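You operate a simulated robot arm through the tools that you are given. There is no shell and no other tool.

You run a simulated two-armed robot. Do the job below in one go: nothing can be reset, and whatever is moved stays where it is left.

JOB
Take the 2 A cream fuse from the beige table and leave it on the top open shelf of the cupboard. Then press the left plinth button three times. Then open the left cupboard door, put the large purple chip on the upper shelf behind the left cupboard door and shut the door again. Then put the name card on the white desk away on the brown counter mat. Then stack the black block labelled "roll" from the beige table on top of the black block that says "1-3". Then lift the scanner lid open. Do these in the order given. Set down upright: large purple chip, name card.

The check looks at the end state, three seconds after you hand in, the way a careful person would. Anything else that was tipped, shoved, dropped, spilled or broken makes it a failure. Lids that push on must go on centred and level and be pressed home; caps that screw on are set level and turned clockwise until they are tight.

ROBOT AND FRAMES
Two 7-joint arms with fingered hands on one trunk, on a base that moves. Base frame: it is fixed to the floor where the robot stands at the start and does not move with it; the origin is under the middle of the robot, x ahead of it, y to its left, z up. Units: m, rad, N and s.
The left shoulder is at the start at [0.058, 0.185, 1.192], the right one opposite. With the tool pointing down near the work surface each hand reaches from about 0.1 to 0.82 m from the robot's upright axis, wherever it stands, measured 20 degrees to its own side. Places, roughly: black block [3, -2.5, 0.75]; brown counter mat (24x21 cm) [0.42, -5.2, 0.8]; cream fuse [3, -2.5, 0.75]; large purple chip [4.25, -6.25, 1]; left cupboard door [5, -6.2, 0.5]; left plinth button [1.9, -5.5, 0.8]; name card [2.5, -2.75, 0.75]; scanner lid [2.2, 0.3, 0.9]; top open shelf of the cupboard [4.5, -6.3, 1.6]; upper shelf behind the left cupboard door [4.9, -6.4, 0.5]. Payload 4 kg a hand.
The tool frame of a hand sits at the grasp point between the pads (the TCP): z along the fingers, y along the line on which they close. The tips reach 0.026 m beyond it. The gripper opens to 0.132 m; its body begins 0.073 m behind the TCP. The gripper is a hand of 3 fingers: y runs from the thumb to the fingers, the wrist lies at [0, 0, -0.224] in the tool frame, and closing takes about 1.5 s.
Orientation is that of the tool frame in the base frame, as a unit quaternion [w, x, y, z]. With the fingers straight down and closing along the base's y, the tool's x points along the base's -x, its y along +y and its z along -z.

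CONTROLS
- The arms move only by the tool servo_tool. It takes "left_moves", "right_moves" or both (then of equal length, played together; a hand with none holds still); each is a list of rows, each a list of 2 entries, a list of its own where there are three numbers: the shift along the tool's x, y, z in mm, then the turn, a rotation vector about the tool's x, y, z in rad. In form: [[[tx, ty, tz], [wx, wy, wz]], ...]. A call has 1 to 20 rows; each row shifts and turns the commanded pose from where the row before left it, along the tool's axes as they then stand. "left_claw" and "right_claw" are, for a hand that has rows, the finger opening in mm, from 0 to 132, set as the call begins (left out, the last holds). A row lasts 0.2 s, in which the tool goes at most 0.05 m and 0.15 rad; a call with a longer step from one row to the next is refused whole, and so is a gripper value outside its range. Where a pose cannot be reached the arm comes as near as it can. A force on the tool above 40 N (or 10 N above the force at the start of the call, whichever is more), or a blocked arm, ends the call early, and 0.2 s more pass. Each finger travels about 0.072 m/s and halts on what it meets, pressing with about 28 N; the grip force reading is that of the motor and also rises with nothing between the fingers. The clock runs only during rows and for 0.2 s after the last one: add rows that do not move to give the fingers time. It gives the time, the measured TCP pose, the force on the tool (base axes), the opening and the grip force at its end, in the units of the frame above (readings bear some noise), with the torque about the TCP (base axes, N m) and any sound that the robot's microphone picked up.
- Cameras (640 x 400 px; columns grow to the right, rows downward): "scene" is now at [0.1617, 0.0119, 1.4194]; the picture's right is [0.13, -0.99, -0.02], its down [-0.62, -0.07, -0.78] and it looks along [0.77, 0.11, -0.63] (base axes); focal length 272 px, centre (320, 200). "left" rides on the left gripper at [-0.062, 0.003, -0.092] in its tool frame; the picture's right is [-0.05, -1.00, 0.00], its down [0.83, -0.04, -0.56] and it looks along [0.55, -0.03, 0.83] (tool axes); focal length 230 px, centre (320, 200). "right" rides on the right gripper at [0.062, 0.003, -0.092] in its tool frame; the picture's right is [-0.05, 1.00, 0.00], its down [-0.83, -0.04, -0.55] and it looks along [-0.55, -0.03, 0.83] (tool axes); focal length 230 px, centre (320, 200). There is no depth. A picture from a camera that has moved, and an enlarged one, comes with that camera's place and axes in the base frame and with its lens.
- grab_frame(camera): a new picture of that camera. The clock stands still meanwhile.
- slide_trunk(by): moves the trunk up (or, below 0, down) by that many m; the arms and the scene camera ride with it, the base frame stays. It gives what a move gives, with no picture.
- drive_base(legs): drives the robot by 1 to 6 legs, each [ahead, left, turn to the left] in m, m and rad, along the robot's own axes; the way and the turn of a leg run together, so that a leg with both is an arc; at most 1.5 m and 3.142 rad a leg. The arms and the cameras ride along, it lands a little off, and it stops where it bumps. It gives what a move gives.
- curl_fingers(finger1, finger2, thumb_bend, hand): sets how far each is bent, from 0 (flat) to 1 (curled in); at 0.3 the hand is open as for a grip, at 0.7 the pads meet at the TCP. One left out holds its place. A second passes; each finger stops where it meets its share of the squeeze, and holds until it gets a number again. A gripper value or a shape takes the hand back. It gives what a move gives, with no picture; readings hold the bend of each and the force on the fingers (four entries, about 0 where the hand has none), thumb and palm.
- preshape(shape, hand): the hand has 3 fingers and takes this shape, open, in about a second: jaw (thumb against the fingers, like two jaws); tri (thumb and two fingers); tip (a fingertip pinch); poke (one finger out to press); point (the index stretched); flat (the hand flat); cup (the hand cupped); fist (a fist). The gripper value then closes the fingers along that shape, each until it touches; the sizes above hold for jaw. It gives what a move gives, with no picture.
- head_to(pan, tilt): turns the head with the scene camera to pan (to the left, within 1.501 rad either way) and tilt (down, from -0.506 to 1.204), counted from straight ahead of the robot (the tilt from the chest, where the trunk bows). It gives what a move gives.
- enlarge(camera, box): a new picture of the part [left, top, right, bottom] of that camera's present view, enlarged. The clock stands still meanwhile.
- hand_in(): hands the job in; it is judged then, once.

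Nothing tells you exact positions but the pictures and the camera data. Unless the task says otherwise, let go and move clear before handing in.

The tools are called after "Call:" as name(argument=value, ...) on one line, values as JSON. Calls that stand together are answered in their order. servo_tool: Moves the arms, as the interface text tells. Its arguments: {"type":"object","properties":{"left_moves":{"type":"array","items":{"type":"array"}},"left_claw":{"type":"number"},"right_moves":{"type":"array","items":{"type":"array"}},"right_claw":{"type":"number"}},"required":[]} The other tools are called the same way: slide_trunk (by) moves the trunk up or down; preshape (shape, hand) gives the hand a shape; curl_fingers (finger1, finger2, thumb_bend, hand) moves the fingers one by one; drive_base (legs) drives the base; head_to (pan, tilt) turns the head that bears the scene camera; grab_frame (camera) takes a picture; enlarge (camera, box) takes an enlarged picture of a part of a camera's view; hand_in () hands the job in.

At the start:

```text
time_s: 0.0
left_tool_pos: [0.5562, 0.208, 1.0743]
left_orientation: [0.001, -0.001, 1.0, 0.0]
left_ft_force: [0.2, -0.8, 0.1]
left_moment: [0.0, 0.02, -0.01]
left_finger_gap: 0.132
left_grasp_force: 0.2
left_shape: jaw
left_bend: [0.3, 0.3, 0.3]
left_finger forces: [0.1, 0.0, 0.1, 0.1, 0.0, 0.0]
right_tool_pos: [0.5273, -0.2014, 1.0271]
right_orientation: [0.0, 0.0, 1.0, 0.0]
right_ft_force: [-0.8, -0.6, 0.5]
right_moment: [0.0, -0.01, -0.02]
right_finger_gap: 0.1323
right_grasp_force: 0.0
right_shape: jaw
right_bend: [0.3, 0.3, 0.3]
right_finger forces: [0.0, 0.0, 0.0, 0.1, 0.0, 0.1]
trunk travel left (down, up): [-0.225, 0.237]
robot x, y, heading: [0.0009, -0.0008, -0.004]
head pan, tilt (commanded): [0.131, 0.534]
```

scene: 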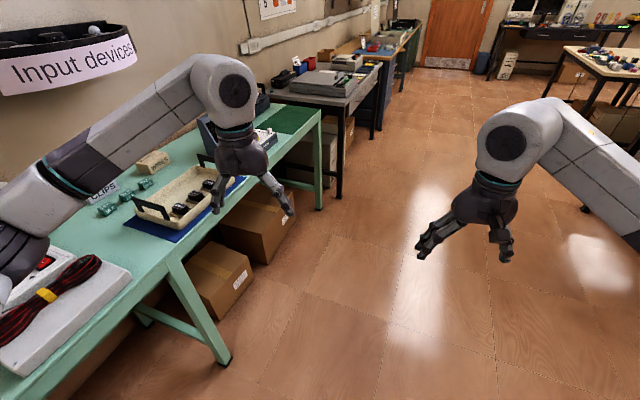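
right: 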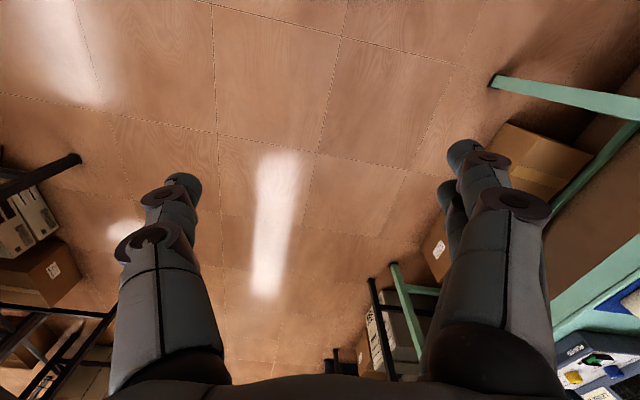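
left: 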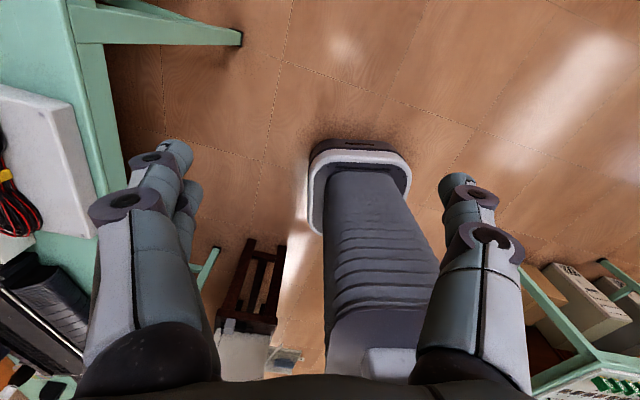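

I see a green bench to the left with the arms in front of it, and other tables farther away to the right. I'll look around with the head before moving anything.

Call:
head_to(pan=-0.7, tilt=0.3)

Call:
grab_frame(camera="scene")

Call:
head_to(pan=-1.4, tilt=0.3)

Call:
grab_frame(camera="scene")

```text
time_s: 1.1
left_tool_pos: [0.5583, 0.2079, 1.0744]
left_orientation: [0.0, 0.001, 1.0, 0.0]
left_ft_force: [-0.5, -1.4, -0.5]
left_moment: [0.03, 0.03, 0.02]
left_finger_gap: 0.1318
left_grasp_force: 0.0
left_shape: jaw
left_bend: [0.3, 0.3, 0.3]
left_finger forces: [0.1, 0.1, 0.0, 0.0, 0.0, 0.0]
right_tool_pos: [0.5268, -0.2017, 1.0268]
right_orientation: [-0.001, 0.0, 1.0, 0.0]
right_ft_force: [-0.4, 0.6, -0.9]
right_moment: [0.03, 0.01, -0.01]
right_finger_gap: 0.1319
right_grasp_force: 0.1
right_shape: jaw
right_bend: [0.3, 0.3, 0.3]
right_finger forces: [0.0, 0.0, 0.0, 0.0, 0.0, 0.1]
trunk travel left (down, up): [-0.225, 0.237]
robot x, y, heading: [0.0018, 0.0015, -0.003]
head pan, tilt (commanded): [-0.7, 0.3]
```

```text
taken
camera scene: at [0.147, -0.06, 1.4432], right [-0.64, -0.77, 0.09], down [-0.36, 0.19, -0.91], along [0.68, -0.61, -0.4], focal length 272 px, centre (320, 200)
```

scene: 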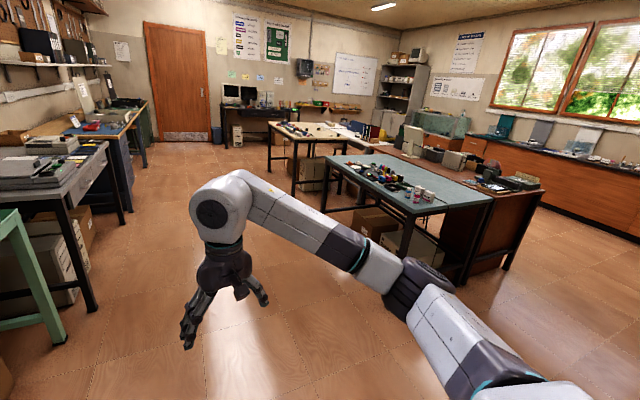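

```text
time_s: 2.2
left_tool_pos: [0.5583, 0.2074, 1.0739]
left_orientation: [0.0, 0.0, 1.0, 0.0]
left_ft_force: [0.0, 0.4, -0.4]
left_moment: [-0.01, 0.01, 0.0]
left_finger_gap: 0.1322
left_grasp_force: 0.0
left_shape: jaw
left_bend: [0.3, 0.3, 0.3]
left_finger forces: [0.0, 0.0, 0.0, 0.0, 0.0, 0.0]
right_tool_pos: [0.5271, -0.2021, 1.0277]
right_orientation: [0.0, 0.0, 1.0, -0.001]
right_ft_force: [-0.4, 0.6, -0.4]
right_moment: [0.01, 0.02, 0.01]
right_finger_gap: 0.1317
right_grasp_force: 0.0
right_shape: jaw
right_bend: [0.3, 0.3, 0.3]
right_finger forces: [0.0, 0.0, 0.1, 0.0, 0.0, 0.0]
trunk travel left (down, up): [-0.225, 0.237]
robot x, y, heading: [0.0043, 0.0007, -0.001]
head pan, tilt (commanded): [-1.4, 0.3]
```

```text
taken
camera scene: at [0.0921, -0.0919, 1.4512], right [-0.97, -0.17, 0.14], down [-0.19, 0.29, -0.94], along [0.12, -0.94, -0.32], focal length 272 px, centre (320, 200)
```

scene: 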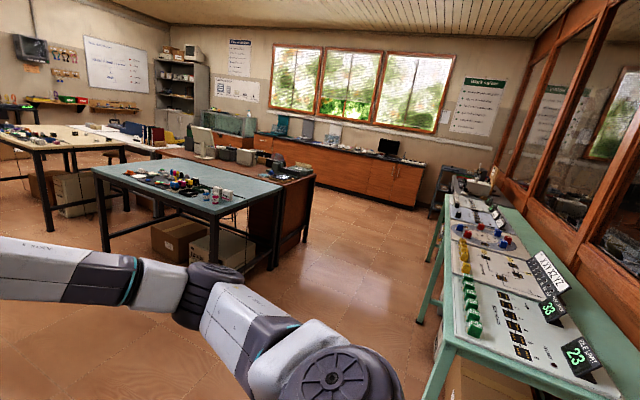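

This is a big workshop: a blue table, a pale/beige table and a grey cupboard in the far corner. I'll enlarge several parts to identify the places.

Call:
enlarge(camera="scene", box=[0, 40, 320, 240])

Call:
head_to(pan=-0.9, tilt=0.25)

Call:
enlarge(camera="scene", box=[120, 80, 360, 230])

Call:
enlarge(camera="scene", box=[300, 30, 540, 180])

```text
2.00 times, centred on (160, 140) of scene
camera zoom: at [0.0921, -0.0919, 1.4512], right [-0.97, -0.17, 0.14], down [-0.19, 0.29, -0.94], along [0.12, -0.94, -0.32], focal length 544 px, centre (640, 320)
```

zoom: 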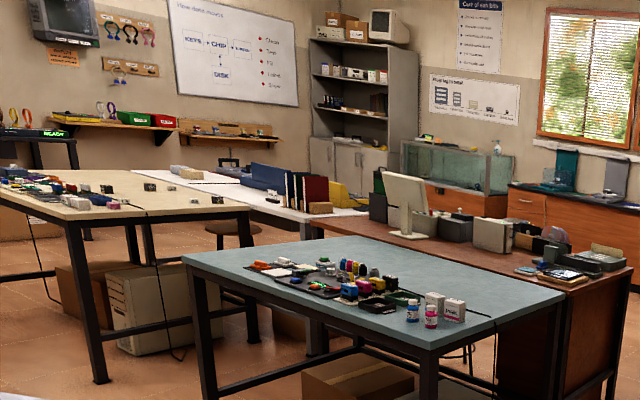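

```text
time_s: 3.1
left_tool_pos: [0.5571, 0.2074, 1.0753]
left_orientation: [0.0, 0.0, 1.0, 0.001]
left_ft_force: [-0.8, 0.0, -0.1]
left_moment: [-0.01, -0.02, 0.03]
left_finger_gap: 0.1319
left_grasp_force: 0.1
left_shape: jaw
left_bend: [0.3, 0.3, 0.3]
left_finger forces: [0.0, 0.0, 0.0, 0.0, 0.1, 0.1]
right_tool_pos: [0.5272, -0.2011, 1.0263]
right_orientation: [0.0, 0.0, 1.0, 0.0]
right_ft_force: [-0.2, 0.0, -0.4]
right_moment: [0.01, 0.01, -0.03]
right_finger_gap: 0.1317
right_grasp_force: 0.1
right_shape: jaw
right_bend: [0.3, 0.3, 0.3]
right_finger forces: [0.0, 0.0, 0.1, 0.0, 0.0, 0.0]
trunk travel left (down, up): [-0.225, 0.237]
robot x, y, heading: [0.0014, -0.0014, -0.003]
head pan, tilt (commanded): [-0.901, 0.25]
```

```text
2.67 times, centred on (240, 155) of scene
camera zoom: at [0.1343, -0.0731, 1.4499], right [-0.78, -0.62, 0.11], down [-0.29, 0.19, -0.94], along [0.56, -0.76, -0.33], focal length 725 px, centre (533, 320)
```

zoom: 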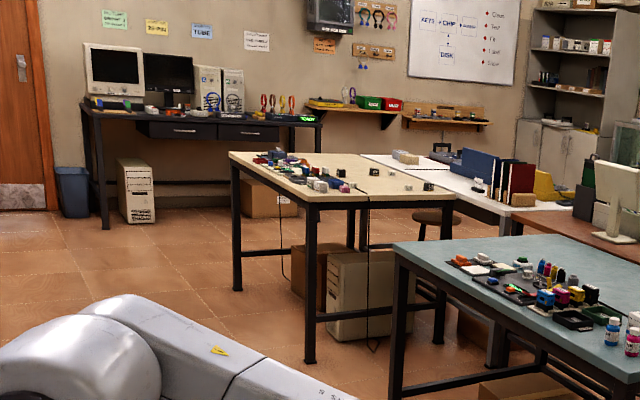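

```text
2.67 times, centred on (420, 105) of scene
camera zoom: at [0.1343, -0.0731, 1.4499], right [-0.78, -0.62, 0.11], down [-0.29, 0.19, -0.94], along [0.56, -0.76, -0.33], focal length 725 px, centre (53, 453)
```

zoom: 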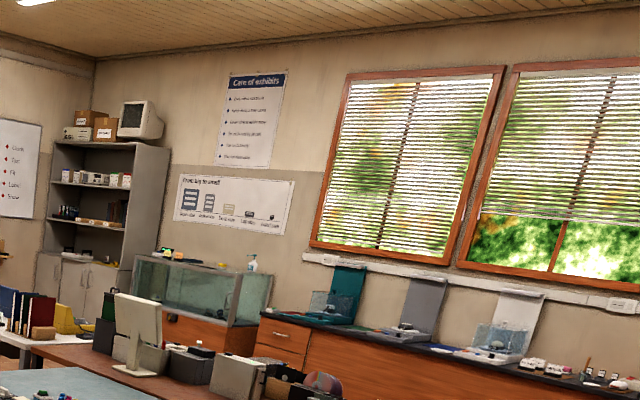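

The teal table is roughly x 0.9–2.1, y −1.6…−2.6, the beige table x 2.8–4.2, y −2…−2.9, and the cupboard stands in the far corner facing +y. I'll drive along the clear aisle and look at the beige table from closer.

Call:
drive_base(legs=[[0, -0.6, 0], [1.3, 0, 0], [1.2, 0, 0]])

Call:
head_to(pan=-1.2, tilt=0.45)

Call:
grab_frame(camera="scene")

```text
time_s: 18.5
left_tool_pos: [3.0621, -0.2896, 1.0749]
left_orientation: [0.0, -0.021, 1.0, 0.0]
left_ft_force: [-0.4, -0.4, 0.3]
left_moment: [0.02, 0.0, -0.01]
left_finger_gap: 0.1319
left_grasp_force: 0.1
left_shape: jaw
left_bend: [0.3, 0.3, 0.3]
left_finger forces: [0.0, 0.0, 0.0, 0.0, 0.1, 0.1]
right_tool_pos: [3.0497, -0.6989, 1.0261]
right_orientation: [0.0, -0.02, 1.0, 0.0]
right_ft_force: [0.1, 0.4, -0.7]
right_moment: [-0.03, -0.03, 0.02]
right_finger_gap: 0.1318
right_grasp_force: 0.0
right_shape: jaw
right_bend: [0.3, 0.3, 0.3]
right_finger forces: [0.0, 0.1, 0.0, 0.1, 0.0, 0.0]
trunk travel left (down, up): [-0.225, 0.237]
robot x, y, heading: [2.5103, -0.5198, 0.042]
head pan, tilt (commanded): [-0.901, 0.25]
```

```text
time_s: 19.3
left_tool_pos: [3.0624, -0.2885, 1.0747]
left_orientation: [0.0, -0.021, 1.0, 0.0]
left_ft_force: [0.0, 0.3, -0.5]
left_moment: [-0.02, -0.02, 0.01]
left_finger_gap: 0.1319
left_grasp_force: 0.1
left_shape: jaw
left_bend: [0.3, 0.3, 0.3]
left_finger forces: [0.0, 0.0, 0.0, 0.1, 0.0, 0.0]
right_tool_pos: [3.0502, -0.6993, 1.0266]
right_orientation: [0.001, -0.022, 1.0, -0.001]
right_ft_force: [-0.1, 1.4, 0.2]
right_moment: [0.04, -0.03, -0.01]
right_finger_gap: 0.1321
right_grasp_force: 0.1
right_shape: jaw
right_bend: [0.3, 0.3, 0.3]
right_finger forces: [0.0, 0.0, 0.0, 0.0, 0.1, 0.0]
trunk travel left (down, up): [-0.225, 0.237]
robot x, y, heading: [2.513, -0.5229, 0.047]
head pan, tilt (commanded): [-1.201, 0.45]
```

```text
taken
camera scene: at [2.6247, -0.601, 1.435], right [-0.91, -0.4, 0.13], down [-0.3, 0.39, -0.87], along [0.3, -0.83, -0.48], focal length 272 px, centre (320, 200)
```

scene: 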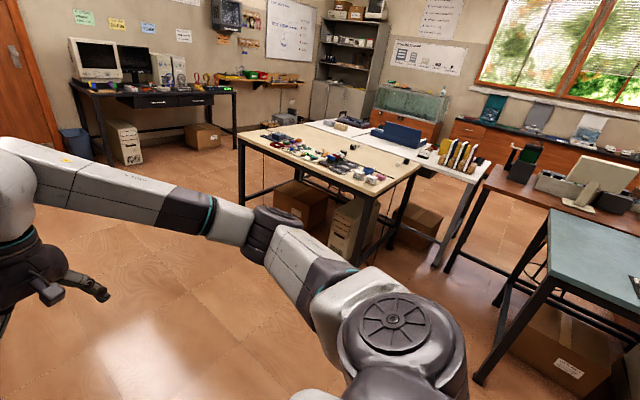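

The beige table is turned about −18°, with its near corner at about (2.82, −2.0). I'll enlarge the tops of the beige table, white desk and cupboard from here.

Call:
enlarge(camera="scene", box=[230, 110, 430, 235])

Call:
enlarge(camera="scene", box=[360, 60, 640, 235])

Call:
enlarge(camera="scene", box=[280, 0, 440, 100])

```text
3.20 times, centred on (330, 172) of scene
camera zoom: at [2.6247, -0.601, 1.435], right [-0.91, -0.4, 0.13], down [-0.3, 0.39, -0.87], along [0.3, -0.83, -0.48], focal length 870 px, centre (288, 288)
```

zoom: 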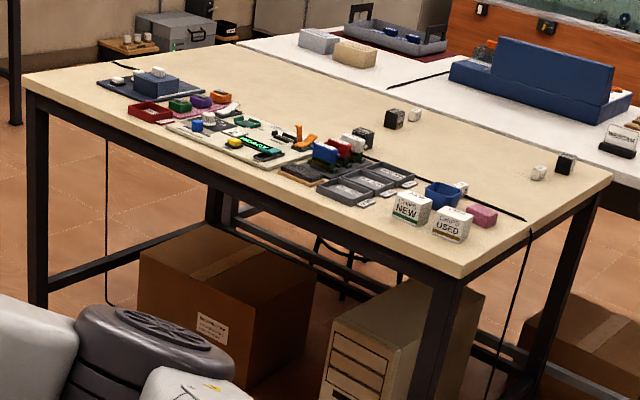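

```text
2.29 times, centred on (500, 148) of scene
camera zoom: at [2.6247, -0.601, 1.435], right [-0.91, -0.4, 0.13], down [-0.3, 0.39, -0.87], along [0.3, -0.83, -0.48], focal length 622 px, centre (-91, 320)
```

zoom: 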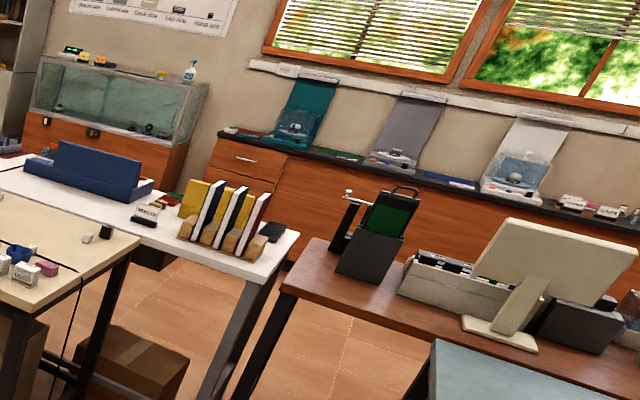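

```text
4.00 times, centred on (360, 50) of scene
camera zoom: at [2.6247, -0.601, 1.435], right [-0.91, -0.4, 0.13], down [-0.3, 0.39, -0.87], along [0.3, -0.83, -0.48], focal length 1088 px, centre (160, 800)
```

zoom: 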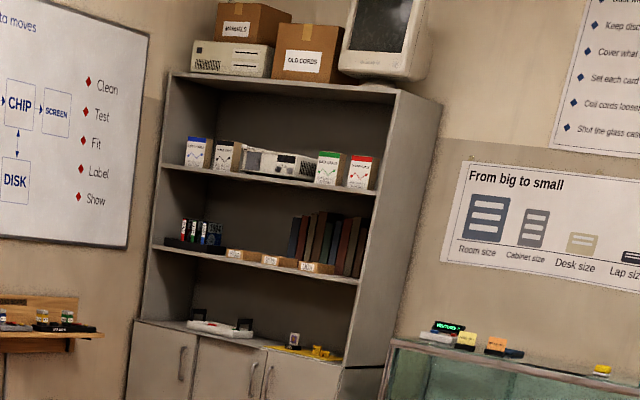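

The white desk bears a name card next to some folders; the beige table bears several small black blocks and cream cubes. I'll drive to the long front side of the beige table and face it.

Call:
drive_base(legs=[[0, 0, -1.93], [0, 1.1, 0], [0.65, 0, 0]])

Call:
head_to(pan=0.0, tilt=0.6)

Call:
grab_frame(camera="scene")

```text
time_s: 32.8
left_tool_pos: [3.3599, -2.093, 1.0748]
left_orientation: [0.0, 0.815, 0.58, 0.0]
left_ft_force: [-0.7, -0.4, -0.5]
left_moment: [0.01, -0.02, 0.01]
left_finger_gap: 0.132
left_grasp_force: 0.0
left_shape: jaw
left_bend: [0.3, 0.3, 0.3]
left_finger forces: [0.0, 0.0, 0.0, 0.1, 0.1, 0.0]
right_tool_pos: [2.9832, -1.9312, 1.0284]
right_orientation: [0.0, 0.815, 0.58, 0.0]
right_ft_force: [0.5, -0.5, -0.9]
right_moment: [0.01, 0.04, 0.02]
right_finger_gap: 0.1318
right_grasp_force: 0.0
right_shape: jaw
right_bend: [0.3, 0.3, 0.3]
right_finger forces: [0.0, 0.0, 0.1, 0.0, 0.0, 0.0]
trunk travel left (down, up): [-0.225, 0.237]
robot x, y, heading: [3.3465, -1.496, -1.907]
head pan, tilt (commanded): [-1.201, 0.45]
```

```text
time_s: 34.2
left_tool_pos: [3.3592, -2.0924, 1.0744]
left_orientation: [0.0, 0.814, 0.58, 0.0]
left_ft_force: [-0.2, 0.0, 0.9]
left_moment: [0.0, 0.03, -0.01]
left_finger_gap: 0.1319
left_grasp_force: 0.0
left_shape: jaw
left_bend: [0.3, 0.3, 0.3]
left_finger forces: [0.0, 0.1, 0.0, 0.0, 0.0, 0.1]
right_tool_pos: [2.9831, -1.9299, 1.0271]
right_orientation: [0.0, 0.814, 0.58, 0.0]
right_ft_force: [-0.9, -0.5, 0.2]
right_moment: [0.02, 0.03, -0.01]
right_finger_gap: 0.1318
right_grasp_force: 0.0
right_shape: jaw
right_bend: [0.3, 0.3, 0.3]
right_finger forces: [0.0, 0.1, 0.1, 0.1, 0.1, 0.1]
trunk travel left (down, up): [-0.225, 0.237]
robot x, y, heading: [3.3467, -1.4966, -1.9]
head pan, tilt (commanded): [0.0, 0.6]
```

```text
taken
camera scene: at [3.2946, -1.6489, 1.4136], right [-0.94, 0.33, 0.0], down [0.22, 0.64, -0.74], along [-0.24, -0.69, -0.68], focal length 272 px, centre (320, 200)
```

scene: 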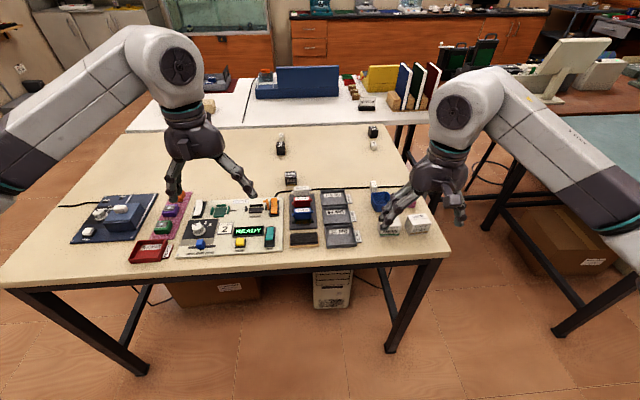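

I'm in front of the beige table; there's a socket-type exhibit and several blocks. I'll enlarge the table items.

Call:
enlarge(camera="scene", box=[260, 110, 420, 210])

Call:
enlarge(camera="scene", box=[60, 180, 260, 280])

Call:
enlarge(camera="scene", box=[260, 170, 460, 270])

Call:
grab_frame(camera="right")

Call:
grab_frame(camera="left")

```text
4.00 times, centred on (340, 160) of scene
camera zoom: at [3.2946, -1.6489, 1.4136], right [-0.94, 0.33, 0.0], down [0.22, 0.64, -0.74], along [-0.24, -0.69, -0.68], focal length 1088 px, centre (240, 360)
```

zoom: 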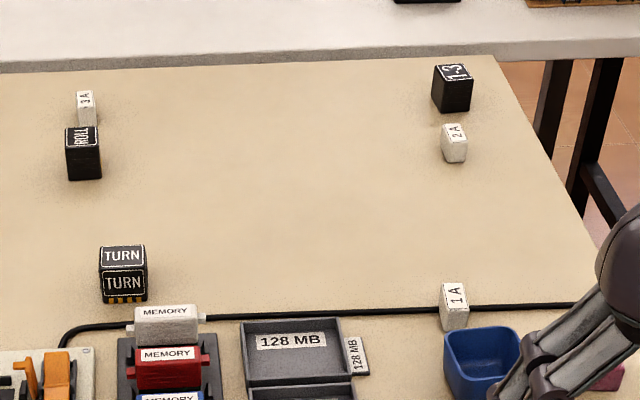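

```text
3.20 times, centred on (160, 230) of scene
camera zoom: at [3.2946, -1.6489, 1.4136], right [-0.94, 0.33, 0.0], down [0.22, 0.64, -0.74], along [-0.24, -0.69, -0.68], focal length 870 px, centre (832, 104)
```

zoom: 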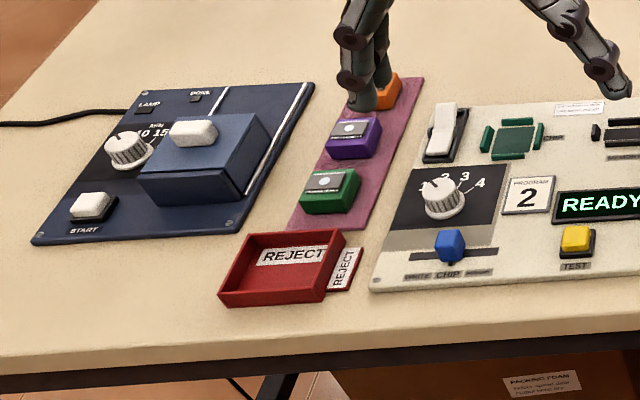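

```text
3.20 times, centred on (360, 220) of scene
camera zoom: at [3.2946, -1.6489, 1.4136], right [-0.94, 0.33, 0.0], down [0.22, 0.64, -0.74], along [-0.24, -0.69, -0.68], focal length 870 px, centre (192, 136)
```

zoom: 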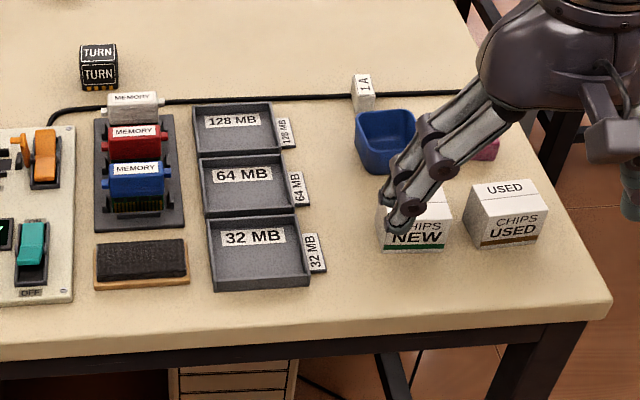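

```text
taken
camera right: at [3.0066, -1.8738, 1.1199], right [0.93, -0.38, 0.0], down [-0.31, -0.77, 0.55], along [-0.21, -0.51, -0.83], focal length 230 px, centre (320, 200)
```

right: 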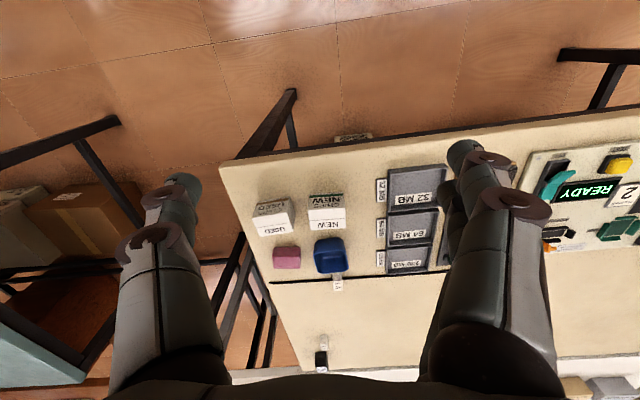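

```text
taken
camera left: at [3.344, -2.1521, 1.167], right [-0.96, 0.28, 0.0], down [0.23, 0.8, 0.56], along [0.15, 0.53, -0.83], focal length 230 px, centre (320, 200)
```

left: 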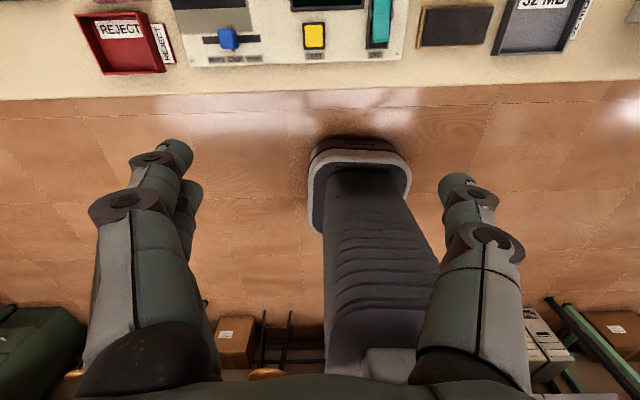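

The 2 A fuse stands near the right-hand end of the beige table, at about (2.73, −2.56), next to the "1-3" block; "ROLL" is at about (3.13, −2.67). The pocket at the table's west end gives better reach, so I'll drive there.

Call:
drive_base(legs=[[0, -1.1, 0], [0, 0, 0.55]])

Call:
head_to(pan=0.0, tilt=0.7)

Call:
grab_frame(camera="scene")

```text
time_s: 41.3
left_tool_pos: [2.6349, -1.6459, 1.0741]
left_orientation: [0.0, 0.622, 0.783, -0.001]
left_ft_force: [-0.3, 0.3, -0.3]
left_moment: [-0.01, 0.0, 0.02]
left_finger_gap: 0.1319
left_grasp_force: 0.2
left_shape: jaw
left_bend: [0.3, 0.3, 0.3]
left_finger forces: [0.0, 0.0, 0.0, 0.0, 0.0, 0.0]
right_tool_pos: [2.232, -1.7098, 1.0281]
right_orientation: [0.001, 0.621, 0.784, 0.0]
right_ft_force: [0.4, 0.1, -0.3]
right_moment: [-0.01, -0.01, -0.03]
right_finger_gap: 0.1319
right_grasp_force: 0.1
right_shape: jaw
right_bend: [0.3, 0.3, 0.3]
right_finger forces: [0.0, 0.0, 0.0, 0.1, 0.0, 0.1]
trunk travel left (down, up): [-0.225, 0.237]
robot x, y, heading: [2.311, -1.1508, -1.341]
head pan, tilt (commanded): [0.0, 0.6]
```

```text
time_s: 42.0
left_tool_pos: [2.6365, -1.6473, 1.0756]
left_orientation: [0.0, 0.622, 0.783, 0.0]
left_ft_force: [0.4, 0.2, 1.0]
left_moment: [-0.01, 0.02, 0.0]
left_finger_gap: 0.132
left_grasp_force: 0.0
left_shape: jaw
left_bend: [0.3, 0.3, 0.3]
left_finger forces: [0.0, 0.0, 0.0, 0.0, 0.0, 0.1]
right_tool_pos: [2.231, -1.7109, 1.0277]
right_orientation: [0.0, 0.621, 0.784, 0.0]
right_ft_force: [-0.8, -0.9, 0.7]
right_moment: [-0.02, -0.01, 0.01]
right_finger_gap: 0.1313
right_grasp_force: 0.1
right_shape: jaw
right_bend: [0.3, 0.3, 0.3]
right_finger forces: [0.0, 0.1, 0.0, 0.0, 0.0, 0.0]
trunk travel left (down, up): [-0.225, 0.237]
robot x, y, heading: [2.3069, -1.1488, -1.343]
head pan, tilt (commanded): [0.0, 0.7]
```

```text
taken
camera scene: at [2.3439, -1.3014, 1.4056], right [-0.97, -0.23, 0.0], down [-0.17, 0.73, -0.66], along [0.15, -0.65, -0.75], focal length 272 px, centre (320, 200)
```

scene: 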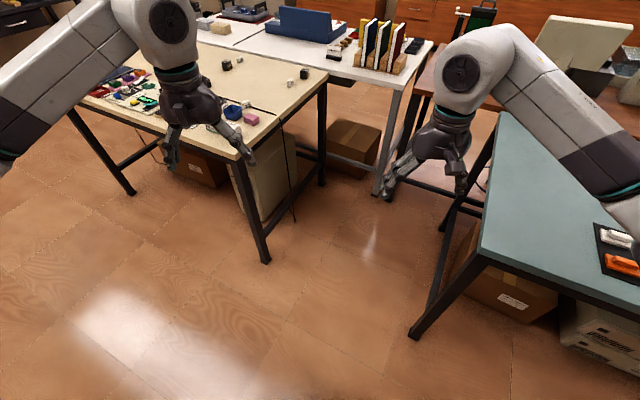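

The pocket between teal and beige tables is about 0.84 m wide, enough for the base. I'll move ahead into it so the fuse is about 0.65 m from me on the left side.

Call:
drive_base(legs=[[0.8, -0.08, 0]])

Call:
head_to(pan=0.25, tilt=0.8)

Call:
grab_frame(camera="scene")

Call:
grab_frame(camera="left")

```text
time_s: 46.3
left_tool_pos: [2.7475, -2.4422, 1.0756]
left_orientation: [0.0, 0.618, 0.786, 0.0]
left_ft_force: [0.2, 0.2, 0.4]
left_moment: [0.01, 0.02, -0.02]
left_finger_gap: 0.1319
left_grasp_force: 0.0
left_shape: jaw
left_bend: [0.3, 0.3, 0.3]
left_finger forces: [0.0, 0.1, 0.1, 0.1, 0.0, 0.1]
right_tool_pos: [2.3431, -2.5098, 1.0277]
right_orientation: [0.0, 0.618, 0.786, 0.0]
right_ft_force: [0.8, 0.1, 0.0]
right_moment: [0.0, -0.02, -0.02]
right_finger_gap: 0.1321
right_grasp_force: 0.0
right_shape: jaw
right_bend: [0.3, 0.3, 0.3]
right_finger forces: [0.0, 0.1, 0.0, 0.0, 0.0, 0.0]
trunk travel left (down, up): [-0.225, 0.237]
robot x, y, heading: [2.4123, -1.9527, -1.335]
head pan, tilt (commanded): [0.0, 0.7]
```

```text
time_s: 47.1
left_tool_pos: [2.7465, -2.4426, 1.0751]
left_orientation: [0.0, 0.618, 0.786, 0.0]
left_ft_force: [-0.8, -0.1, -0.6]
left_moment: [-0.03, 0.01, -0.02]
left_finger_gap: 0.1321
left_grasp_force: 0.1
left_shape: jaw
left_bend: [0.3, 0.3, 0.3]
left_finger forces: [0.0, 0.1, 0.0, 0.0, 0.1, 0.0]
right_tool_pos: [2.3436, -2.5087, 1.0271]
right_orientation: [0.0, 0.618, 0.786, 0.0]
right_ft_force: [0.0, 0.0, 0.6]
right_moment: [-0.02, -0.01, -0.02]
right_finger_gap: 0.132
right_grasp_force: 0.1
right_shape: jaw
right_bend: [0.3, 0.3, 0.3]
right_finger forces: [0.0, 0.0, 0.0, 0.1, 0.0, 0.1]
trunk travel left (down, up): [-0.225, 0.237]
robot x, y, heading: [2.4135, -1.9476, -1.338]
head pan, tilt (commanded): [0.25, 0.799]
```

```text
taken
camera scene: at [2.4693, -2.0874, 1.3984], right [-0.88, -0.46, -0.04], down [-0.36, 0.72, -0.59], along [0.3, -0.51, -0.81], focal length 272 px, centre (320, 200)
```

scene: 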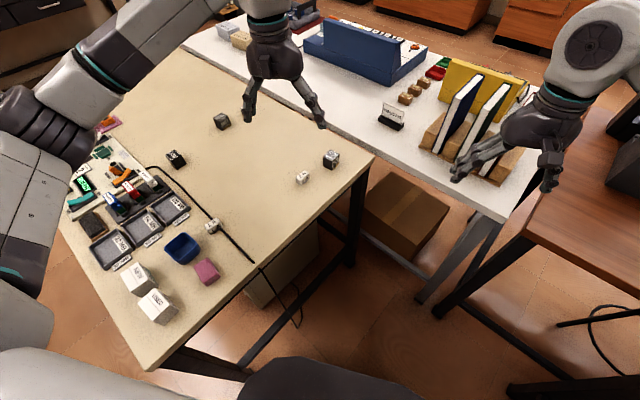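

```text
taken
camera left: at [2.7662, -2.5014, 1.167], right [-0.96, -0.28, 0.0], down [-0.24, 0.8, 0.56], along [-0.16, 0.53, -0.83], focal length 230 px, centre (320, 200)
```

left: 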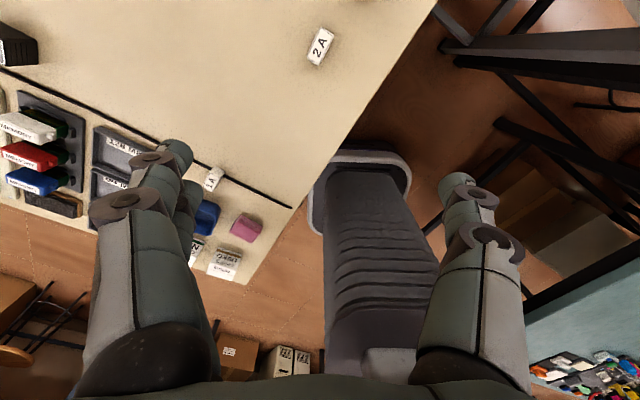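

The 2 A fuse is right below my left hand camera, at about (2.767, −2.503). I'll enlarge to read its orientation and size.

Call:
enlarge(camera="left", box=[260, 0, 380, 75])

Call:
enlarge(camera="scene", box=[240, 120, 400, 220])

Call:
enlarge(camera="scene", box=[340, 40, 540, 165])

```text
5.33 times, centred on (320, 38) of left
camera zoom: at [2.7662, -2.5014, 1.167], right [-0.96, -0.28, 0.0], down [-0.24, 0.8, 0.56], along [-0.16, 0.53, -0.83], focal length 1227 px, centre (320, 1067)
```

zoom: 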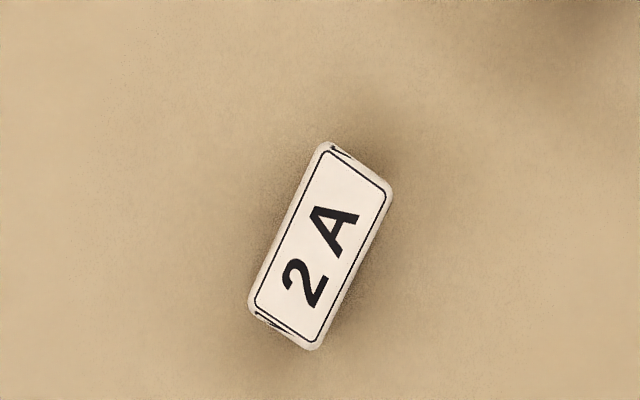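

```text
4.00 times, centred on (320, 170) of scene
camera zoom: at [2.4693, -2.0874, 1.3984], right [-0.88, -0.46, -0.04], down [-0.36, 0.72, -0.59], along [0.3, -0.51, -0.81], focal length 1088 px, centre (320, 320)
```

zoom: 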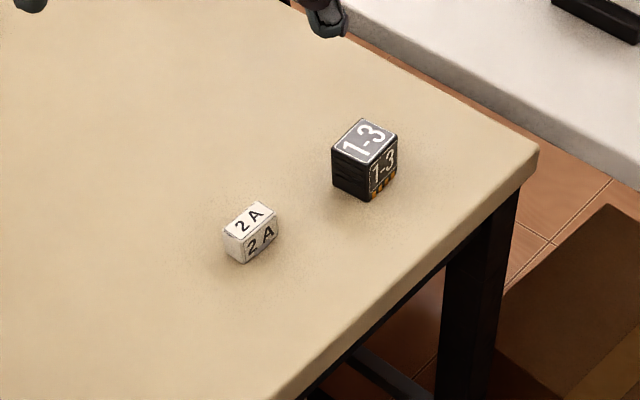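

```text
3.20 times, centred on (440, 102) of scene
camera zoom: at [2.4693, -2.0874, 1.3984], right [-0.88, -0.46, -0.04], down [-0.36, 0.72, -0.59], along [0.3, -0.51, -0.81], focal length 870 px, centre (-64, 512)
```

zoom: 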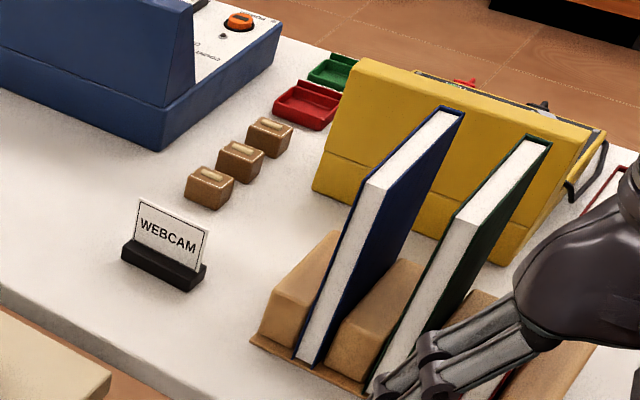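

The fuse is about 40×20 mm seen from above, its short side at about 0.51 rad from the tool's closing line. I'll move the left hand over it, turn to line up and go down to a hover.

Call:
servo_tool(left_moves=[[[-21, 2, 0], [0, 0, 0]], [[-21, 2, 0], [0, 0, 0]], [[-21, 1, 0], [0, 0, 0]], [[0, 0, 30], [0, 0, 0.128]], [[0, 0, 30], [0, 0, 0.128]], [[0, 0, 30], [0, 0, 0.128]], [[0, 0, 30], [0, 0, 0.128]], [[0, 0, 25], [0, 0, 0]], [[0, 0, 25], [0, 0, 0]], [[0, 0, 0], [0, 0, 0]]], left_claw=60)

Call:
grab_frame(camera="left")

Call:
enlarge(camera="scene", box=[220, 100, 400, 220])

```text
time_s: 49.3
left_tool_pos: [2.7661, -2.5019, 0.9063]
left_orientation: [-0.001, 0.798, 0.603, 0.0]
left_ft_force: [-0.1, -0.3, 0.0]
left_moment: [0.01, 0.01, -0.01]
left_finger_gap: 0.0607
left_grasp_force: 0.0
left_shape: jaw
left_bend: [0.73, 0.73, 0.7]
left_finger forces: [0.0, 0.0, 0.0, 0.0, 0.1, 0.1]
right_tool_pos: [2.3435, -2.5084, 1.0265]
right_orientation: [0.0, 0.618, 0.786, 0.0]
right_ft_force: [-0.6, -0.1, 0.3]
right_moment: [-0.01, 0.0, 0.01]
right_finger_gap: 0.1317
right_grasp_force: 0.2
right_shape: jaw
right_bend: [0.3, 0.3, 0.3]
right_finger forces: [0.0, 0.1, 0.0, 0.0, 0.1, 0.0]
trunk travel left (down, up): [-0.225, 0.237]
robot x, y, heading: [2.4108, -1.9507, -1.337]
head pan, tilt (commanded): [0.25, 0.799]
```

```text
taken
camera left: at [2.7547, -2.5623, 0.9978], right [-0.98, 0.22, 0.0], down [0.18, 0.81, 0.55], along [0.12, 0.54, -0.83], focal length 230 px, centre (320, 200)
```

left: 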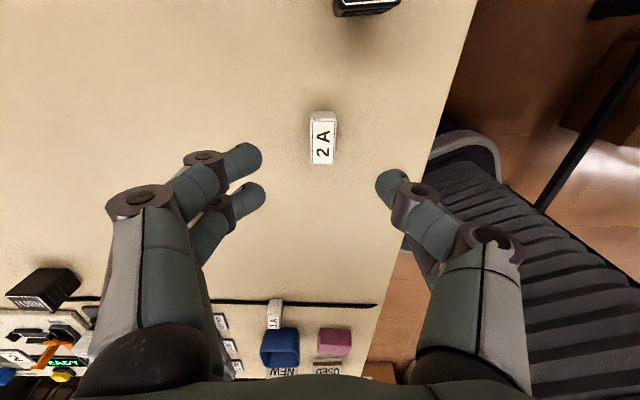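

```text
3.33 times, centred on (310, 160) of scene
camera zoom: at [2.4692, -2.0871, 1.3985], right [-0.88, -0.47, -0.04], down [-0.36, 0.72, -0.59], along [0.3, -0.51, -0.81], focal length 907 px, centre (353, 333)
```

zoom: 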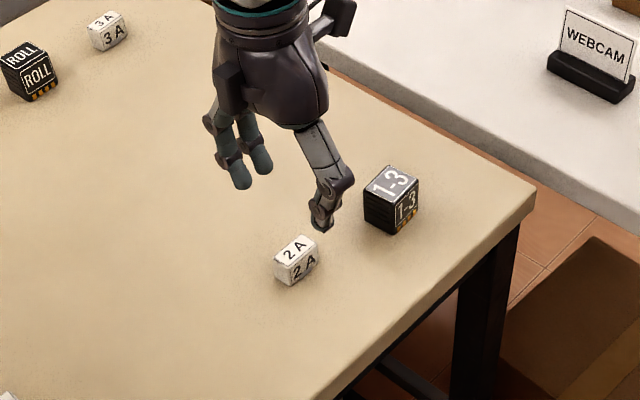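

Combining both views puts the fuse top at z≈0.825, so the table top is at about 0.795, and the hand is centred over the fuse. I'll go down in small steps and watch the force.

Call:
servo_tool(left_moves=[[[0, 0, 20], [0, 0, 0]], [[0, 0, 20], [0, 0, 0]], [[0, 0, 20], [0, 0, 0]], [[0, 0, 8], [0, 0, 0]], [[0, 0, 8], [0, 0, 0]], [[0, 0, 0], [0, 0, 0]]])

Call:
grab_frame(camera="left")

Call:
enlarge(camera="scene", box=[240, 110, 380, 210])

```text
time_s: 50.7
left_tool_pos: [2.7667, -2.5018, 0.8311]
left_orientation: [0.0, 0.797, 0.604, 0.001]
left_ft_force: [-0.3, 0.2, -0.2]
left_moment: [0.01, 0.02, 0.0]
left_finger_gap: 0.0608
left_grasp_force: 0.1
left_shape: jaw
left_bend: [0.73, 0.73, 0.7]
left_finger forces: [0.1, 0.0, 0.1, 0.1, 0.0, 0.0]
right_tool_pos: [2.3433, -2.5088, 1.0273]
right_orientation: [-0.001, 0.618, 0.787, 0.0]
right_ft_force: [-0.2, 0.7, -0.4]
right_moment: [0.01, 0.04, 0.0]
right_finger_gap: 0.1318
right_grasp_force: 0.0
right_shape: jaw
right_bend: [0.3, 0.3, 0.3]
right_finger forces: [0.0, 0.1, 0.0, 0.0, 0.1, 0.0]
trunk travel left (down, up): [-0.225, 0.237]
robot x, y, heading: [2.4183, -1.9514, -1.333]
head pan, tilt (commanded): [0.25, 0.799]
```

```text
taken
camera left: at [2.7549, -2.5621, 0.9217], right [-0.98, 0.22, 0.0], down [0.18, 0.81, 0.56], along [0.12, 0.54, -0.83], focal length 230 px, centre (320, 200)
```

left: 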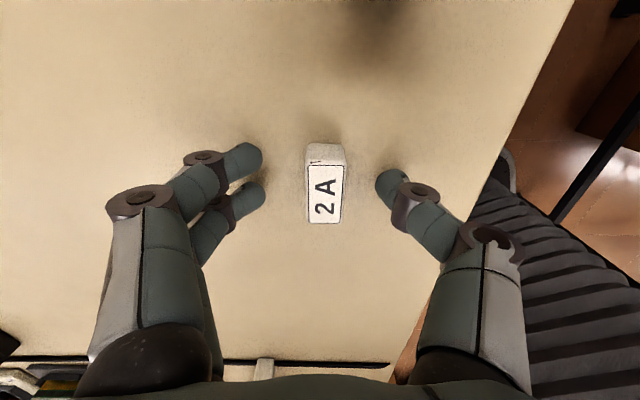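

```text
4.00 times, centred on (310, 160) of scene
camera zoom: at [2.4694, -2.0873, 1.3984], right [-0.88, -0.47, -0.04], down [-0.36, 0.72, -0.59], along [0.3, -0.51, -0.81], focal length 1088 px, centre (360, 360)
```

zoom: 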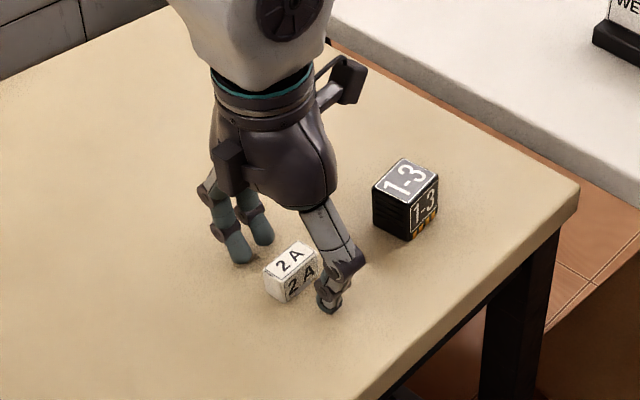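

The fuse sits squarely between thumb and fingers. I'll go down a few mm more and close.

Call:
servo_tool(left_moves=[[[0, 0, 3], [0, 0, 0]], [[0, 0, 3], [0, 0, 0]], [[0, 0, 3], [0, 0, 0]], [[0, 0, 0], [0, 0, 0]]])

```text
time_s: 51.7
left_tool_pos: [2.7648, -2.5019, 0.8259]
left_orientation: [0.003, 0.797, 0.604, -0.002]
left_ft_force: [2.9, -1.5, 36.8]
left_moment: [-0.08, -0.55, 0.09]
left_finger_gap: 0.0617
left_grasp_force: 0.0
left_shape: jaw
left_bend: [0.74, 0.74, 0.7]
left_finger forces: [11.0, 12.7, 0.0, 0.0, 11.9, 0.0]
right_tool_pos: [2.3419, -2.5074, 1.029]
right_orientation: [0.001, 0.619, 0.785, -0.002]
right_ft_force: [0.5, 0.9, -0.2]
right_moment: [-0.02, 0.01, -0.01]
right_finger_gap: 0.1317
right_grasp_force: 0.1
right_shape: jaw
right_bend: [0.3, 0.3, 0.3]
right_finger forces: [0.0, 0.0, 0.0, 0.1, 0.1, 0.0]
trunk travel left (down, up): [-0.225, 0.237]
robot x, y, heading: [2.4137, -1.9506, -1.335]
head pan, tilt (commanded): [0.25, 0.799]
```

The fingertips touched the table at TCP z≈0.826, so the table top is at 0.80. I'll lift 6 mm and close on the fuse.

Call:
servo_tool(left_moves=[[[0, 0, -3], [0, 0, 0]], [[0, 0, -3], [0, 0, 0]], [[0, 0, 0], [0, 0, 0]]])

Call:
servo_tool(left_moves=[[[0, 0, 0], [0, 0, 0]], [[0, 0, 0], [0, 0, 0]], [[0, 0, 0], [0, 0, 0]], [[0, 0, 0], [0, 0, 0]], [[0, 0, 0], [0, 0, 0]], [[0, 0, 0], [0, 0, 0]], [[0, 0, 0], [0, 0, 0]]], left_claw=10)

Call:
grab_frame(camera="left")

```text
time_s: 52.5
left_tool_pos: [2.7657, -2.5015, 0.8263]
left_orientation: [0.0, 0.797, 0.603, 0.002]
left_ft_force: [-0.6, -3.6, 15.1]
left_moment: [-0.17, -0.34, -0.04]
left_finger_gap: 0.0602
left_grasp_force: 0.0
left_shape: jaw
left_bend: [0.74, 0.74, 0.7]
left_finger forces: [6.2, 6.1, 0.0, 0.0, 2.3, 0.1]
right_tool_pos: [2.3431, -2.5081, 1.0267]
right_orientation: [0.0, 0.619, 0.786, 0.001]
right_ft_force: [-0.4, 0.8, 0.3]
right_moment: [-0.03, 0.0, 0.0]
right_finger_gap: 0.1318
right_grasp_force: 0.0
right_shape: jaw
right_bend: [0.3, 0.3, 0.3]
right_finger forces: [0.0, 0.1, 0.0, 0.1, 0.0, 0.1]
trunk travel left (down, up): [-0.225, 0.237]
robot x, y, heading: [2.4123, -1.9489, -1.333]
head pan, tilt (commanded): [0.25, 0.799]
```

```text
time_s: 54.1
left_tool_pos: [2.7666, -2.5017, 0.8267]
left_orientation: [0.0, 0.797, 0.604, 0.0]
left_ft_force: [-0.4, -0.4, 0.2]
left_moment: [0.02, -0.04, -0.02]
left_finger_gap: 0.0214
left_grasp_force: 28.3
left_shape: jaw
left_bend: [0.74, 0.74, 0.72]
left_finger forces: [11.5, 11.4, 0.0, 0.0, 23.0, 0.0]
right_tool_pos: [2.3423, -2.5094, 1.0269]
right_orientation: [0.0, 0.618, 0.786, 0.0]
right_ft_force: [0.6, 0.1, -0.1]
right_moment: [-0.01, -0.01, 0.02]
right_finger_gap: 0.1318
right_grasp_force: 0.1
right_shape: jaw
right_bend: [0.3, 0.3, 0.3]
right_finger forces: [0.0, 0.0, 0.0, 0.0, 0.0, 0.1]
trunk travel left (down, up): [-0.225, 0.237]
robot x, y, heading: [2.4141, -1.9486, -1.336]
head pan, tilt (commanded): [0.25, 0.799]
```

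```text
taken
camera left: at [2.7548, -2.5622, 0.9187], right [-0.98, 0.22, 0.0], down [0.18, 0.81, 0.56], along [0.12, 0.54, -0.83], focal length 230 px, centre (320, 200)
```

left: 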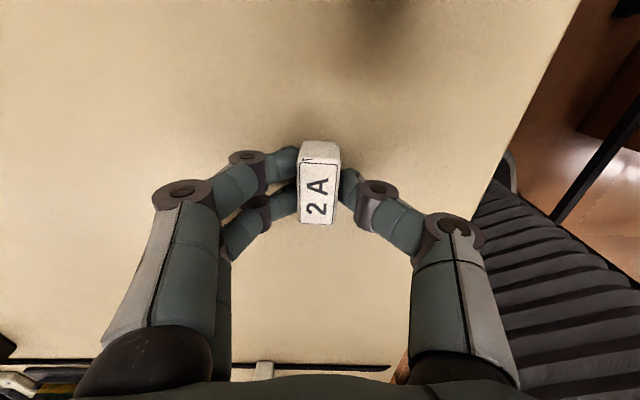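

The fuse is held (gap 21 mm, 28 N). I'll lift it clear, then back out of the pocket and turn square to the room (about −1.885 rad).

Call:
servo_tool(left_moves=[[[0, 0, -20], [0, 0, 0]], [[0, 0, -40], [0, 0, 0]], [[0, 0, -45], [0, 0, 0]], [[0, 0, -45], [0, 0, 0]], [[0, 0, -45], [0, 0, -0.1]], [[0, 0, -45], [0, 0, -0.13]], [[0, 0, 0], [0, 0, -0.13]], [[0, 0, 0], [0, 0, -0.13]], [[0, 0, 0], [0, 0, 0]]])

Call:
drive_base(legs=[[-0.85, 0, 0], [0, 0, -0.55], [0, 1.4, 0]])

Call:
head_to(pan=0.7, tilt=0.35)

Call:
grab_frame(camera="scene")

Call:
grab_frame(camera="left")

```text
time_s: 56.1
left_tool_pos: [2.7668, -2.5018, 1.0664]
left_orientation: [0.0, 0.627, 0.779, -0.001]
left_ft_force: [-1.3, -1.2, -0.5]
left_moment: [-0.02, 0.01, 0.03]
left_finger_gap: 0.0209
left_grasp_force: 28.2
left_shape: jaw
left_bend: [0.74, 0.74, 0.72]
left_finger forces: [11.5, 11.4, 0.0, 0.0, 22.8, 0.0]
right_tool_pos: [2.3433, -2.51, 1.0268]
right_orientation: [0.0, 0.618, 0.786, 0.001]
right_ft_force: [0.0, 0.2, -0.3]
right_moment: [0.0, 0.0, 0.0]
right_finger_gap: 0.1319
right_grasp_force: 0.1
right_shape: jaw
right_bend: [0.3, 0.3, 0.3]
right_finger forces: [0.0, 0.0, 0.0, 0.1, 0.0, 0.1]
trunk travel left (down, up): [-0.225, 0.237]
robot x, y, heading: [2.4164, -1.948, -1.337]
head pan, tilt (commanded): [0.25, 0.799]
```

```text
time_s: 68.7
left_tool_pos: [3.5308, -2.2353, 1.066]
left_orientation: [0.0, 0.824, 0.566, 0.0]
left_ft_force: [0.2, -1.1, 0.6]
left_moment: [-0.01, -0.01, 0.01]
left_finger_gap: 0.0209
left_grasp_force: 28.2
left_shape: jaw
left_bend: [0.74, 0.74, 0.72]
left_finger forces: [11.5, 11.2, 0.1, 0.1, 22.9, 0.1]
right_tool_pos: [3.173, -2.0064, 1.0266]
right_orientation: [0.0, 0.818, 0.575, 0.001]
right_ft_force: [0.2, -0.3, -0.7]
right_moment: [0.03, -0.03, 0.03]
right_finger_gap: 0.1317
right_grasp_force: 0.1
right_shape: jaw
right_bend: [0.3, 0.3, 0.3]
right_finger forces: [0.0, 0.0, 0.0, 0.0, 0.1, 0.0]
trunk travel left (down, up): [-0.225, 0.237]
robot x, y, heading: [3.54, -1.5797, -1.914]
head pan, tilt (commanded): [0.25, 0.799]
```

```text
time_s: 69.6
left_tool_pos: [3.5304, -2.2346, 1.0663]
left_orientation: [0.001, 0.825, 0.566, 0.0]
left_ft_force: [0.6, 0.0, 1.2]
left_moment: [0.01, 0.03, 0.02]
left_finger_gap: 0.0212
left_grasp_force: 28.3
left_shape: jaw
left_bend: [0.74, 0.74, 0.72]
left_finger forces: [11.4, 11.3, 0.1, 0.0, 22.9, 0.1]
right_tool_pos: [3.1724, -2.0071, 1.0276]
right_orientation: [0.0, 0.818, 0.575, -0.001]
right_ft_force: [-0.4, 0.3, 0.9]
right_moment: [-0.01, -0.04, 0.01]
right_finger_gap: 0.1318
right_grasp_force: 0.0
right_shape: jaw
right_bend: [0.3, 0.3, 0.3]
right_finger forces: [0.1, 0.0, 0.1, 0.0, 0.0, 0.1]
trunk travel left (down, up): [-0.225, 0.237]
robot x, y, heading: [3.5394, -1.5806, -1.914]
head pan, tilt (commanded): [0.7, 0.351]
```

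```text
taken
camera scene: at [3.5475, -1.7368, 1.4385], right [-0.94, -0.34, -0.09], down [-0.07, 0.45, -0.89], along [0.34, -0.83, -0.44], focal length 272 px, centre (320, 200)
```

scene: 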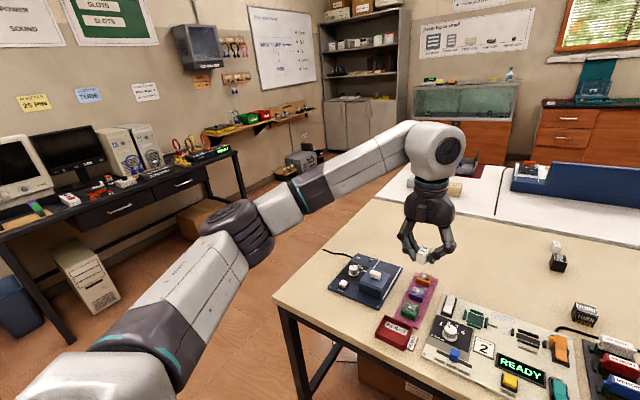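

```text
taken
camera left: at [3.5123, -2.2939, 1.1587], right [-0.95, 0.31, 0.0], down [0.26, 0.79, 0.56], along [0.17, 0.53, -0.83], focal length 230 px, centre (320, 200)
```

left: 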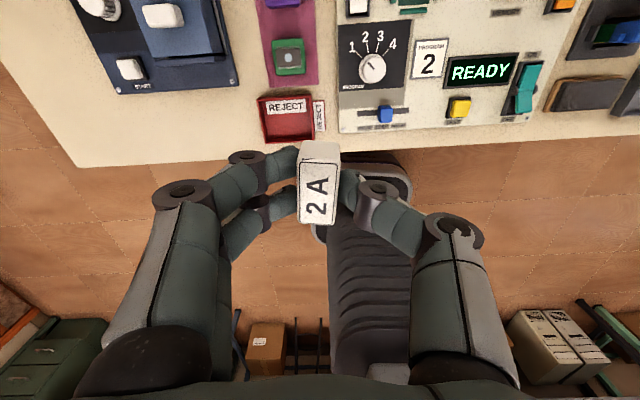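

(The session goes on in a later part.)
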